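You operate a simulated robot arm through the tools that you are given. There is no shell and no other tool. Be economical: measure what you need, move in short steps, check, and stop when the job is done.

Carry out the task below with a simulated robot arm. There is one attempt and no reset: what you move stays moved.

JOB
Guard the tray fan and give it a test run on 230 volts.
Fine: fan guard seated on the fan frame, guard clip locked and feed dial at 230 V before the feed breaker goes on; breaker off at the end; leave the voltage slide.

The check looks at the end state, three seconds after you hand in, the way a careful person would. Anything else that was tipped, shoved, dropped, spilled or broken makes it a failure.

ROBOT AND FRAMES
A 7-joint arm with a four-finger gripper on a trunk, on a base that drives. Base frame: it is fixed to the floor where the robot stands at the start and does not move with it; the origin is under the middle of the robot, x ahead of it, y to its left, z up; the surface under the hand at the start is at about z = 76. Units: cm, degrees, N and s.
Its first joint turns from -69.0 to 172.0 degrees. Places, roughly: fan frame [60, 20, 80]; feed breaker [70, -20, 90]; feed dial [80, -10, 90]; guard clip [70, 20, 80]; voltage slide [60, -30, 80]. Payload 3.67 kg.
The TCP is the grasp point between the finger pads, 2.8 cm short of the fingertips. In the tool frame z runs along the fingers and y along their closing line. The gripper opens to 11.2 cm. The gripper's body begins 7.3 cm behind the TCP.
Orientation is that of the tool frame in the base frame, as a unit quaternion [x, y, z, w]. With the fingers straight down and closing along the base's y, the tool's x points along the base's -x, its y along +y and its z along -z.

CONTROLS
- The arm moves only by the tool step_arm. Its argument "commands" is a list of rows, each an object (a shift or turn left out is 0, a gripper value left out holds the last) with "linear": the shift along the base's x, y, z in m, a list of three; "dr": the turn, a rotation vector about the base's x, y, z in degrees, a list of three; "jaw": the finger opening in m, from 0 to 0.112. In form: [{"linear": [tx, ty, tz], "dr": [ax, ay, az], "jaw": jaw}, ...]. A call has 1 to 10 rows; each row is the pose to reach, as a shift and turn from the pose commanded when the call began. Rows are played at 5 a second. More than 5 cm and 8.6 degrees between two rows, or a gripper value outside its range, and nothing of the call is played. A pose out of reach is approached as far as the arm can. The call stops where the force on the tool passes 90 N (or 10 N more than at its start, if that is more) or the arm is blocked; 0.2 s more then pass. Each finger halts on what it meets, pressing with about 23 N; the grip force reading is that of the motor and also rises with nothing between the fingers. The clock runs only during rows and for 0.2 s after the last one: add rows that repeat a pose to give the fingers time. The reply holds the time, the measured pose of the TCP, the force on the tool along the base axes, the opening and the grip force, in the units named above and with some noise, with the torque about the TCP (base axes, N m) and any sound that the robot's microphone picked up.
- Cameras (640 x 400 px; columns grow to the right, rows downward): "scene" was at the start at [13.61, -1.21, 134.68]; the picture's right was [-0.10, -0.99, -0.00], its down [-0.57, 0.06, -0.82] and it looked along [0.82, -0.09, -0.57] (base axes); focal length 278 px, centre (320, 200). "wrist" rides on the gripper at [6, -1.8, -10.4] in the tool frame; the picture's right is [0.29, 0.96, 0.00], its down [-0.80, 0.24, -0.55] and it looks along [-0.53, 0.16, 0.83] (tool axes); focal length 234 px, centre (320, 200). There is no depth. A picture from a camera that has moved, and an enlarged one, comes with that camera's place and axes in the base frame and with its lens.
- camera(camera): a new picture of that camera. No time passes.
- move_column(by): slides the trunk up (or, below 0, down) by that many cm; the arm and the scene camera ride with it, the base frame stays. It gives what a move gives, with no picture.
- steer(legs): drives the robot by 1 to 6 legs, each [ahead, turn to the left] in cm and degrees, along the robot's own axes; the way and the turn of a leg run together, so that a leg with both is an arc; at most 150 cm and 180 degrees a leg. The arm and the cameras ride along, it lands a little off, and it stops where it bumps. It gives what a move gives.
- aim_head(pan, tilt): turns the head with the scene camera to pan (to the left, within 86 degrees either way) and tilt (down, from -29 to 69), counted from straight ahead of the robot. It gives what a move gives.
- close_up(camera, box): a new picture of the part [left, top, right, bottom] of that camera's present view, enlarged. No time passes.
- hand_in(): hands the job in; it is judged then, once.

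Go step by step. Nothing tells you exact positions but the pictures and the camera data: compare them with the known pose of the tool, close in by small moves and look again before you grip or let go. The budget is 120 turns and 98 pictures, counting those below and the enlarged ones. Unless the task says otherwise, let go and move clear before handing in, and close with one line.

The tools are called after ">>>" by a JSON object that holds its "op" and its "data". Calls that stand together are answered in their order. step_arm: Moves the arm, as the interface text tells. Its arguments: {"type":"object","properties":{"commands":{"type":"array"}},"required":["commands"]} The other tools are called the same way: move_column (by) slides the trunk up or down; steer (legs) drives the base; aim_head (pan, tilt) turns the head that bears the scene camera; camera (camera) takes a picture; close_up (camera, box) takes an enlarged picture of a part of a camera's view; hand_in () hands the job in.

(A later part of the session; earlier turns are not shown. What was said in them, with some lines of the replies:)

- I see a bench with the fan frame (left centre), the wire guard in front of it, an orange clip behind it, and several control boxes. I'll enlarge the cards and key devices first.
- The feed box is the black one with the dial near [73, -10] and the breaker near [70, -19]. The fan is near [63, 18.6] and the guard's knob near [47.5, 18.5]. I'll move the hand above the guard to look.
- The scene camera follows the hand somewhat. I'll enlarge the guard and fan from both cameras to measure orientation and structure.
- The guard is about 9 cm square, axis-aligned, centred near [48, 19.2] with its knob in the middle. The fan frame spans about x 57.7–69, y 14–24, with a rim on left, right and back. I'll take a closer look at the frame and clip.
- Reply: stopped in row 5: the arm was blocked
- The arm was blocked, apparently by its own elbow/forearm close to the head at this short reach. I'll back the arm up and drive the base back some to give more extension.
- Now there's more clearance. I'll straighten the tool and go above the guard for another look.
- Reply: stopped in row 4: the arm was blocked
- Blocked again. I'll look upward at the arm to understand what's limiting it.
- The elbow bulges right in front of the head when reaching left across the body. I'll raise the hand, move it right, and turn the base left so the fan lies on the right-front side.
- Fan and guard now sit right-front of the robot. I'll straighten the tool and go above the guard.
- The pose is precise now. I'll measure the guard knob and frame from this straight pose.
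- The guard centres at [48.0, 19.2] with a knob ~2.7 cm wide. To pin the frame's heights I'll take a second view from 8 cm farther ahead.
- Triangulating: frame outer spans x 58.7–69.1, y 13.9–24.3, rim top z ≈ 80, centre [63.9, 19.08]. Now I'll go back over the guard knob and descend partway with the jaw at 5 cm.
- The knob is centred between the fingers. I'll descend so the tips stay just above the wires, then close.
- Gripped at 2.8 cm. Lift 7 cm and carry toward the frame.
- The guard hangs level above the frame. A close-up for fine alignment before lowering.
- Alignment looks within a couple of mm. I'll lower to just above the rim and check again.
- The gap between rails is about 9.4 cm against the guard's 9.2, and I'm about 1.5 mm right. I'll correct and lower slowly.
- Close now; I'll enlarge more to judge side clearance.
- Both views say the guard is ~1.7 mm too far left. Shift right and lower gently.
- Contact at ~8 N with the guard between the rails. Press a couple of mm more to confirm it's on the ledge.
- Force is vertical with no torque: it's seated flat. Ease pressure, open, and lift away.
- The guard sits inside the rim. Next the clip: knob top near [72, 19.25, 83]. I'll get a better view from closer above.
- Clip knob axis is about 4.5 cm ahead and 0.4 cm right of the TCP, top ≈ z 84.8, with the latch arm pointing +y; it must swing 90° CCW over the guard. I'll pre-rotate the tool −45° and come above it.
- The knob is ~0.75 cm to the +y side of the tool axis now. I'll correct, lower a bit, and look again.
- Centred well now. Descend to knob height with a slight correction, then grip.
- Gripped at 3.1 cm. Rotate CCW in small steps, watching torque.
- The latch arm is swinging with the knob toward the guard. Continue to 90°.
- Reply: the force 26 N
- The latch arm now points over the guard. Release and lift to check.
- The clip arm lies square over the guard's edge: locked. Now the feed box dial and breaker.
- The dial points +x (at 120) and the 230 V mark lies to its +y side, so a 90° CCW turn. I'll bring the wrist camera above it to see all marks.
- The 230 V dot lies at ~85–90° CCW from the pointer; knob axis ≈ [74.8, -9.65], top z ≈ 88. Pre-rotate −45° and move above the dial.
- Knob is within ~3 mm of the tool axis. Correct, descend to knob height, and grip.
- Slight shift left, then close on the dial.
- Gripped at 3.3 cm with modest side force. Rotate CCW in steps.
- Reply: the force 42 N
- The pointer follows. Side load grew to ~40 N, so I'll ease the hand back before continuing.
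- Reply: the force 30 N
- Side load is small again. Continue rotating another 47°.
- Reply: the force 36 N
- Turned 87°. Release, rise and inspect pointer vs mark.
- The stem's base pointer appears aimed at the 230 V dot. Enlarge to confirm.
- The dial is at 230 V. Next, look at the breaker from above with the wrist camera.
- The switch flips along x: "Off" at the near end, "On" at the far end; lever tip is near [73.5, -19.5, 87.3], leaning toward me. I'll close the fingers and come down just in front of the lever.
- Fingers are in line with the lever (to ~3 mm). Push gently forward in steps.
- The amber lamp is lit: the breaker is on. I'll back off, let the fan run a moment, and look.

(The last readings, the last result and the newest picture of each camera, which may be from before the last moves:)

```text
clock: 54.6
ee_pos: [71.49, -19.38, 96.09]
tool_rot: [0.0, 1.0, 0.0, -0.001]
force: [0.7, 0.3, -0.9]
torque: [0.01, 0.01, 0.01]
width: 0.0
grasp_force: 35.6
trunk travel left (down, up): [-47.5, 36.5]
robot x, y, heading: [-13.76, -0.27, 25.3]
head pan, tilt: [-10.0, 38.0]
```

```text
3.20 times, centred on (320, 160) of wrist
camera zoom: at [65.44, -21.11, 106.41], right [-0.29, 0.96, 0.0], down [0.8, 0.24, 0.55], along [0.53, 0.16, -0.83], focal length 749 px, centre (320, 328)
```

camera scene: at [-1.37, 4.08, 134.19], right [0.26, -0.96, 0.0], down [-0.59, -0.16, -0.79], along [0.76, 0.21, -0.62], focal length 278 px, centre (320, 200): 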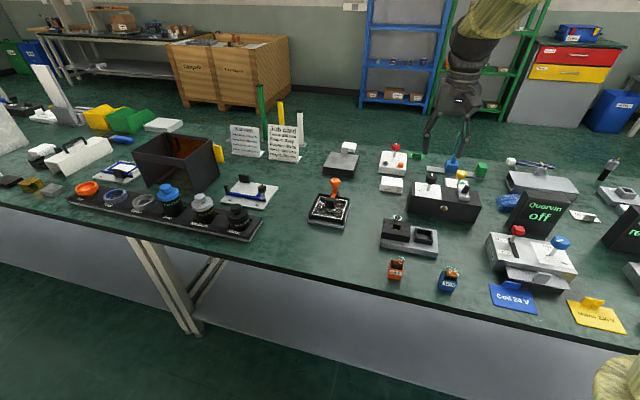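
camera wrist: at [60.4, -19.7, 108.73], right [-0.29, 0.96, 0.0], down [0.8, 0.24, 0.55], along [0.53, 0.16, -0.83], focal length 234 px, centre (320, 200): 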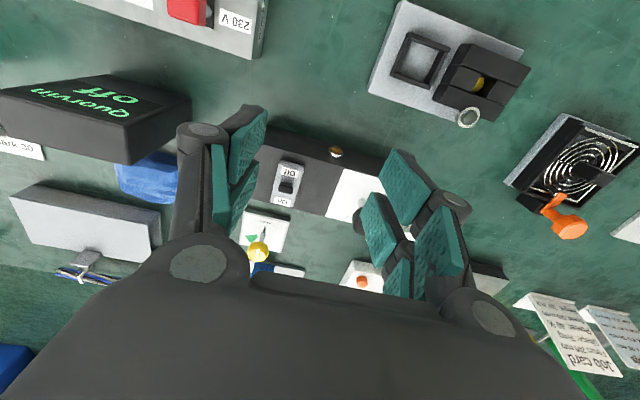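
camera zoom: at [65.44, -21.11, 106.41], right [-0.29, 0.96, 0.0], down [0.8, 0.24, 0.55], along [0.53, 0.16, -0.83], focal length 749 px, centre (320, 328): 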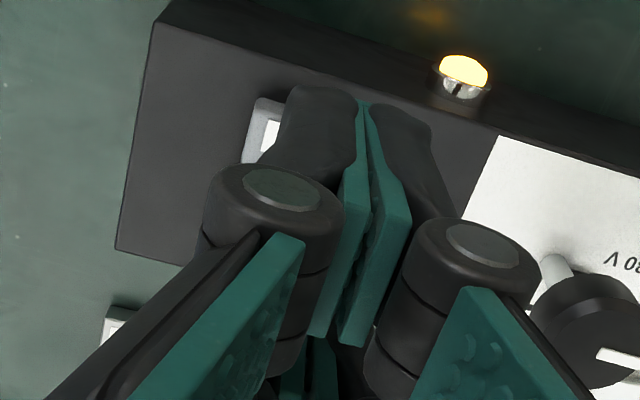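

The fan blades are blurred behind the guard — it's running. Now pass over the lever, come down behind it, and pull it back to Off.

>>> {"op": "step_arm", "data": {"commands": [{"linear": [0.035, 0, 0.005]}, {"linear": [0.07, 0, 0.005]}, {"linear": [0.07, 0.0, -0.02]}, {"linear": [0.07, 0.0, -0.05]}, {"linear": [0.07, 0.0, -0.072]}, {"linear": [0.07, 0.0, -0.072]}]}}

>>> {"op": "close_up", "data": {"camera": "scene", "box": [430, 155, 500, 215]}}

```text
clock: 56.0
ee_pos: [78.85, -19.05, 90.27]
tool_rot: [0.0, 1.0, -0.002, 0.01]
force: [-12.3, -1.5, 39.8]
torque: [-0.05, 1.13, 0.03]
width: 0.59
grasp_force: 36.1
trunk travel left (down, up): [-47.5, 36.5]
robot x, y, heading: [-13.97, -0.1, 25.1]
head pan, tilt: [-10.0, 38.0]
stopped in row 6: the force on the tool passed its limit at 94 N (the readings are from after the stop); the commanded pose is now the measured one
```

```text
6.67 times, centred on (465, 185) of scene
camera zoom: at [-1.91, 4.12, 134.24], right [0.26, -0.96, 0.0], down [-0.59, -0.16, -0.79], along [0.76, 0.21, -0.61], focal length 1854 px, centre (-647, 300)
```

zoom: 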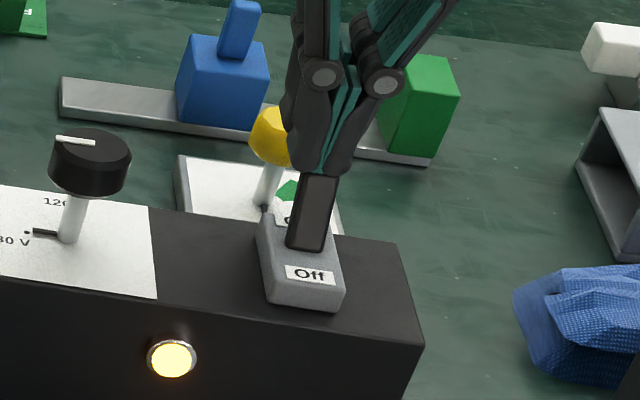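

I pressed on the lever's tip from above; it sits farther back than estimated. Raise, and check.

>>> {"op": "step_arm", "data": {"commands": [{"linear": [0, 0, 0.03]}, {"linear": [0, 0, 0.07]}, {"linear": [-0.05, 0.0, 0.08]}, {"linear": [-0.1, 0.0, 0.08]}, {"linear": [-0.12, 0.03, 0.08], "jaw": 0.08}, {"linear": [-0.12, 0.03, 0.08], "jaw": 0.08}, {"linear": [-0.12, 0.03, 0.08], "jaw": 0.08}]}}

>>> {"op": "close_up", "data": {"camera": "scene", "box": [430, 155, 500, 215]}}

>>> {"op": "close_up", "data": {"camera": "wrist", "box": [220, 110, 360, 230]}}

```text
refused: row 3 steps farther than a row can; nothing moved
```

```text
6.67 times, centred on (465, 185) of scene
camera zoom: at [-1.91, 4.12, 134.24], right [0.26, -0.96, 0.0], down [-0.59, -0.16, -0.79], along [0.76, 0.21, -0.61], focal length 1854 px, centre (-647, 300)
```

zoom: 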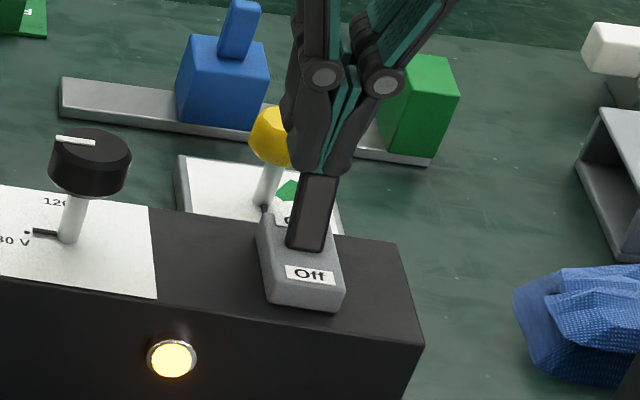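

```text
3.33 times, centred on (290, 170) of wrist
camera zoom: at [72.58, -20.96, 100.6], right [-0.29, 0.96, -0.01], down [0.79, 0.24, 0.57], along [0.55, 0.16, -0.82], focal length 781 px, centre (420, 300)
```

zoom: 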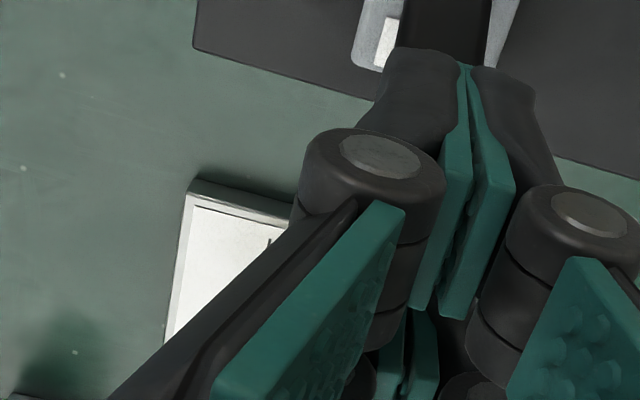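

That call was refused, so nothing moved. Redo with shorter steps, ending with the fingers behind and open for a clear view.

>>> {"op": "step_arm", "data": {"commands": [{"linear": [0, 0, 0.03]}, {"linear": [0, 0, 0.07]}, {"linear": [-0.04, 0.0, 0.08]}, {"linear": [-0.08, 0.0, 0.08]}, {"linear": [-0.115, 0.02, 0.08], "jaw": 0.08}, {"linear": [-0.115, 0.02, 0.08], "jaw": 0.08}, {"linear": [-0.115, 0.02, 0.08], "jaw": 0.08}]}}

>>> {"op": "close_up", "data": {"camera": "scene", "box": [400, 155, 500, 225]}}

>>> {"op": "close_up", "data": {"camera": "wrist", "box": [220, 110, 360, 230]}}

```text
clock: 57.6
ee_pos: [67.72, -17.38, 97.68]
tool_rot: [0.0, 1.0, -0.002, 0.007]
force: [-0.4, 0.5, -0.5]
torque: [-0.01, -0.03, -0.01]
width: 7.97
grasp_force: 0.0
trunk travel left (down, up): [-47.5, 36.5]
robot x, y, heading: [-14.31, 0.0, 24.9]
head pan, tilt: [-10.0, 38.0]
```

```text
5.71 times, centred on (450, 190) of scene
camera zoom: at [-1.41, 4.05, 134.2], right [0.26, -0.96, 0.0], down [-0.59, -0.16, -0.79], along [0.76, 0.21, -0.62], focal length 1590 px, centre (-423, 257)
```

zoom: 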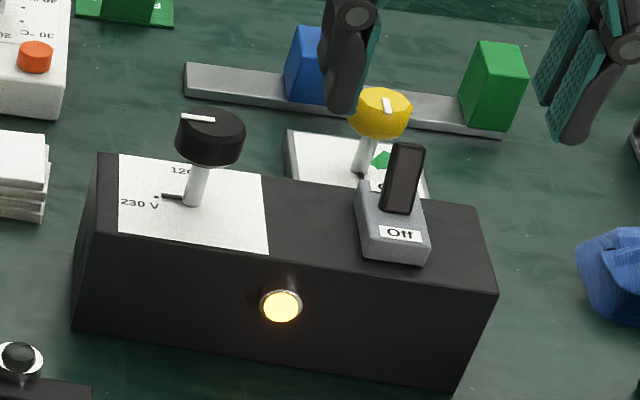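

```text
3.33 times, centred on (290, 170) of wrist
camera zoom: at [61.63, -19.11, 108.02], right [-0.29, 0.96, -0.01], down [0.79, 0.24, 0.56], along [0.54, 0.16, -0.83], focal length 781 px, centre (420, 300)
```

zoom: 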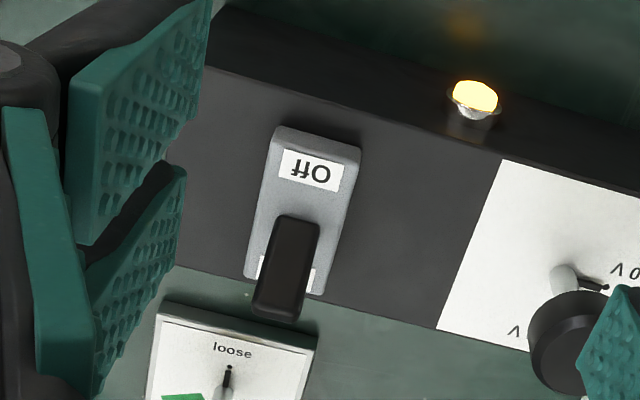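

The lever tip spans to about x 77, so I need to come down near x = 80. Close the fingers, pass over, and descend behind it.

>>> {"op": "step_arm", "data": {"commands": [{"linear": [0.03, -0.01, 0], "jaw": 0.0}, {"linear": [0.06, -0.02, 0], "jaw": 0.0}, {"linear": [0.095, -0.0205, 0]}, {"linear": [0.126, -0.0205, 0]}, {"linear": [0.126, -0.0205, 0]}, {"linear": [0.126, -0.0205, -0.03]}, {"linear": [0.126, -0.0205, -0.06]}, {"linear": [0.126, -0.0205, -0.075]}, {"linear": [0.126, -0.0205, -0.075]}]}}

>>> {"op": "close_up", "data": {"camera": "scene", "box": [430, 155, 500, 215]}}

```text
clock: 59.6
ee_pos: [80.07, -19.35, 90.09]
tool_rot: [0.0, 1.0, 0.0, 0.008]
force: [-1.0, 0.0, 0.6]
torque: [-0.01, 0.01, 0.02]
width: 0.01
grasp_force: 23.2
trunk travel left (down, up): [-47.5, 36.5]
robot x, y, heading: [-14.23, -0.31, 25.1]
head pan, tilt: [-10.0, 38.0]
```

```text
6.67 times, centred on (465, 185) of scene
camera zoom: at [-1.35, 4.02, 134.19], right [0.26, -0.96, 0.0], down [-0.59, -0.16, -0.79], along [0.76, 0.21, -0.62], focal length 1854 px, centre (-647, 300)
```

zoom: 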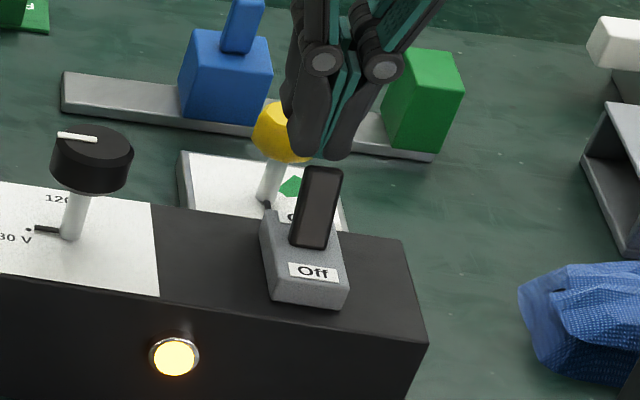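

No contact. Lower another 1.3 cm behind the lever.

>>> {"op": "step_arm", "data": {"commands": [{"linear": [0.003, 0, -0.004]}, {"linear": [0.003, 0, -0.008]}, {"linear": [0.003, 0, -0.014]}, {"linear": [0.003, 0, -0.014]}]}}

```text
clock: 60.6
ee_pos: [80.42, -19.31, 88.56]
tool_rot: [0.001, 1.0, -0.001, 0.006]
force: [-0.5, 0.0, -0.4]
torque: [-0.01, -0.02, 0.01]
width: 0.0
grasp_force: 22.9
trunk travel left (down, up): [-47.5, 36.5]
robot x, y, heading: [-14.14, -0.45, 25.3]
head pan, tilt: [-10.0, 38.0]
```

Free of contact behind the lever. Pull toward −x in steps.

>>> {"op": "step_arm", "data": {"commands": [{"linear": [-0.01, 0, 0]}, {"linear": [-0.02, 0, 0]}, {"linear": [-0.03, 0, 0]}, {"linear": [-0.036, 0, 0]}, {"linear": [-0.036, 0, 0]}]}}

>>> {"op": "close_up", "data": {"camera": "scene", "box": [430, 155, 500, 215]}}

```text
clock: 61.8
ee_pos: [77.24, -19.16, 88.66]
tool_rot: [0.0, 1.0, -0.001, 0.009]
force: [32.7, -3.9, 15.0]
torque: [-0.21, -0.45, 0.09]
width: 0.61
grasp_force: 35.9
trunk travel left (down, up): [-47.5, 36.5]
robot x, y, heading: [-13.61, -0.05, 25.5]
head pan, tilt: [-10.0, 38.0]
```

```text
6.67 times, centred on (465, 185) of scene
camera zoom: at [-1.16, 3.99, 134.2], right [0.26, -0.96, 0.0], down [-0.6, -0.16, -0.79], along [0.76, 0.21, -0.62], focal length 1854 px, centre (-647, 300)
```

zoom: 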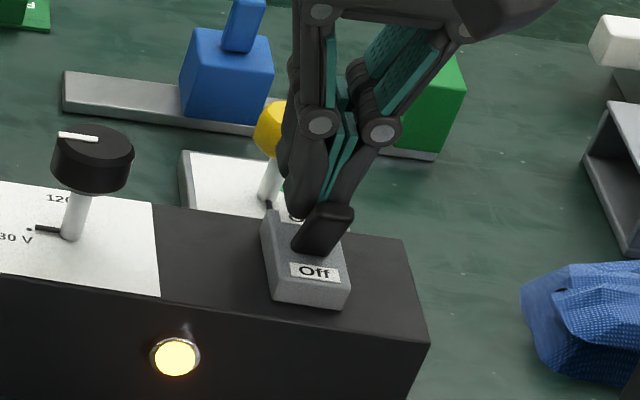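

The lever is partway, lamp still lit. Continue pulling a little.

>>> {"op": "step_arm", "data": {"commands": [{"linear": [-0.005, 0, 0]}, {"linear": [-0.01, 0, 0]}, {"linear": [-0.014, 0, 0]}, {"linear": [-0.014, 0, 0]}]}}

>>> {"op": "close_up", "data": {"camera": "scene", "box": [430, 155, 500, 215]}}

```text
clock: 62.5
ee_pos: [76.97, -19.12, 89.43]
tool_rot: [-0.001, 1.0, -0.001, 0.021]
force: [12.7, -3.2, 4.2]
torque: [0.25, 0.89, 0.0]
width: 0.6
grasp_force: 36.2
trunk travel left (down, up): [-47.5, 36.5]
robot x, y, heading: [-13.64, 0.29, 25.5]
head pan, tilt: [-10.0, 38.0]
stopped in row 3: the force on the tool passed its limit at 94 N (the readings are from after the stop); the commanded pose is now the measured one
```

```text
6.67 times, centred on (465, 185) of scene
camera zoom: at [-1.29, 3.93, 134.16], right [0.26, -0.96, 0.0], down [-0.59, -0.16, -0.79], along [0.76, 0.21, -0.62], focal length 1854 px, centre (-647, 300)
```

zoom: 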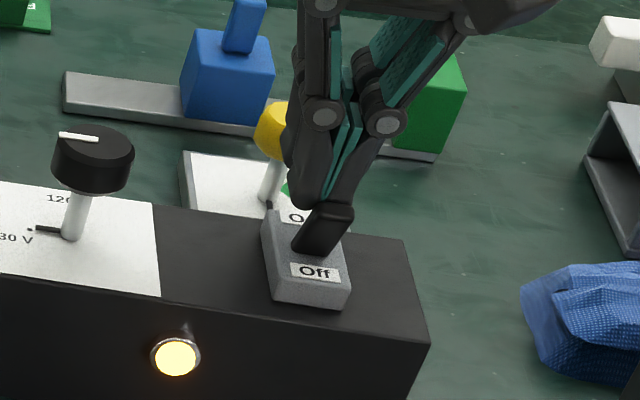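

The lever looks near its Off position but the lamp is still lit; force hit the limit. Back away and look.

>>> {"op": "step_arm", "data": {"commands": [{"linear": [0.015, 0, 0]}, {"linear": [0.02, 0, 0.03]}, {"linear": [0.02, 0, 0.07]}, {"linear": [-0.01, 0, 0.09]}, {"linear": [-0.05, 0, 0.09]}, {"linear": [-0.085, 0.01, 0.09]}, {"linear": [-0.085, 0.01, 0.09]}]}}

>>> {"op": "close_up", "data": {"camera": "scene", "box": [400, 155, 500, 225]}}

```text
clock: 64.1
ee_pos: [68.29, -18.28, 97.95]
tool_rot: [-0.001, 1.0, -0.001, 0.017]
force: [-0.7, -0.7, 0.6]
torque: [0.02, 0.04, 0.0]
width: 0.03
grasp_force: 35.7
trunk travel left (down, up): [-47.5, 36.5]
robot x, y, heading: [-14.31, 0.22, 25.1]
head pan, tilt: [-10.0, 38.0]
```

```text
5.71 times, centred on (450, 190) of scene
camera zoom: at [-1.17, 3.97, 134.17], right [0.26, -0.96, 0.0], down [-0.59, -0.16, -0.79], along [0.76, 0.21, -0.62], focal length 1590 px, centre (-423, 257)
```

zoom: 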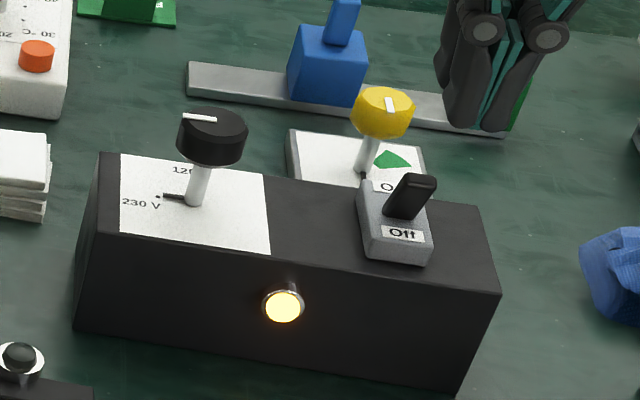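

The lever is back where it was at the start (Off), though the lamp still glows. I'll let time pass, and look at lamp, lever and fan again.

>>> {"op": "step_arm", "data": {"commands": [{"linear": [-0.02, 0, 0.02], "jaw": 0.08}, {"linear": [-0.04, 0, 0.03]}, {"linear": [-0.04, 0, 0.03]}, {"linear": [-0.04, 0, 0.03]}, {"linear": [-0.04, 0, 0.03]}, {"linear": [-0.04, 0, 0.03]}, {"linear": [-0.04, 0, 0.03]}, {"linear": [-0.04, 0, 0.03]}, {"linear": [-0.04, 0, 0.03]}, {"linear": [-0.04, 0, 0.03]}]}}

>>> {"op": "close_up", "data": {"camera": "scene", "box": [440, 165, 490, 210]}}

>>> {"op": "close_up", "data": {"camera": "scene", "box": [300, 165, 440, 240]}}

```text
clock: 66.3
ee_pos: [64.21, -18.12, 101.17]
tool_rot: [-0.002, 1.0, 0.0, 0.017]
force: [-0.1, -0.4, -0.1]
torque: [0.02, -0.01, 0.0]
width: 8.01
grasp_force: 0.1
trunk travel left (down, up): [-47.5, 36.5]
robot x, y, heading: [-14.27, -0.02, 25.3]
head pan, tilt: [-10.0, 38.0]
```

```text
8.89 times, centred on (465, 188) of scene
camera zoom: at [-1.3, 4.04, 134.19], right [0.26, -0.96, 0.0], down [-0.59, -0.16, -0.79], along [0.76, 0.21, -0.62], focal length 2473 px, centre (-969, 311)
```

zoom: 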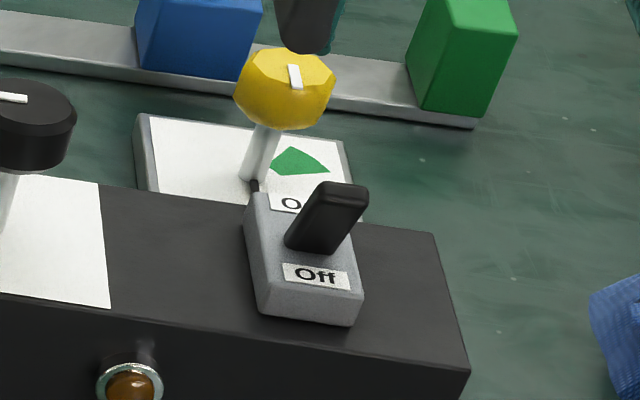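

```text
4.57 times, centred on (370, 202) of scene
camera zoom: at [-1.3, 4.04, 134.19], right [0.26, -0.96, 0.0], down [-0.59, -0.16, -0.79], along [0.76, 0.21, -0.62], focal length 1272 px, centre (91, 189)
```

zoom: 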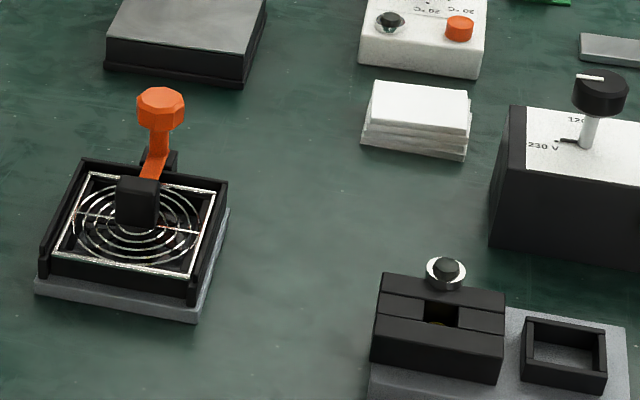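

The lamp is out, lever at Off, guard seated, clip locked, dial at 230 V. One last overall look before handing in.

>>> {"op": "camera", "data": {"camera": "scene"}}

```text
7 pictures are left
camera scene: at [-1.3, 4.04, 134.19], right [0.26, -0.96, 0.0], down [-0.59, -0.16, -0.79], along [0.76, 0.21, -0.62], focal length 278 px, centre (320, 200)
```

scene: 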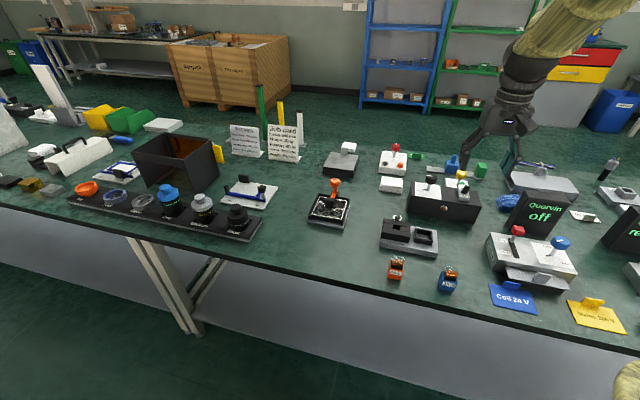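

Everything on the bench stands as before and the hand is clear, so I'm handing in.

>>> {"op": "hand_in", "data": {}}

```text
The job is handed in.
```

The fan guard is seated and its clip locked. The feed dial was at 230 V before the fan was test-run, the breaker is off again, and I left the voltage slide alone.
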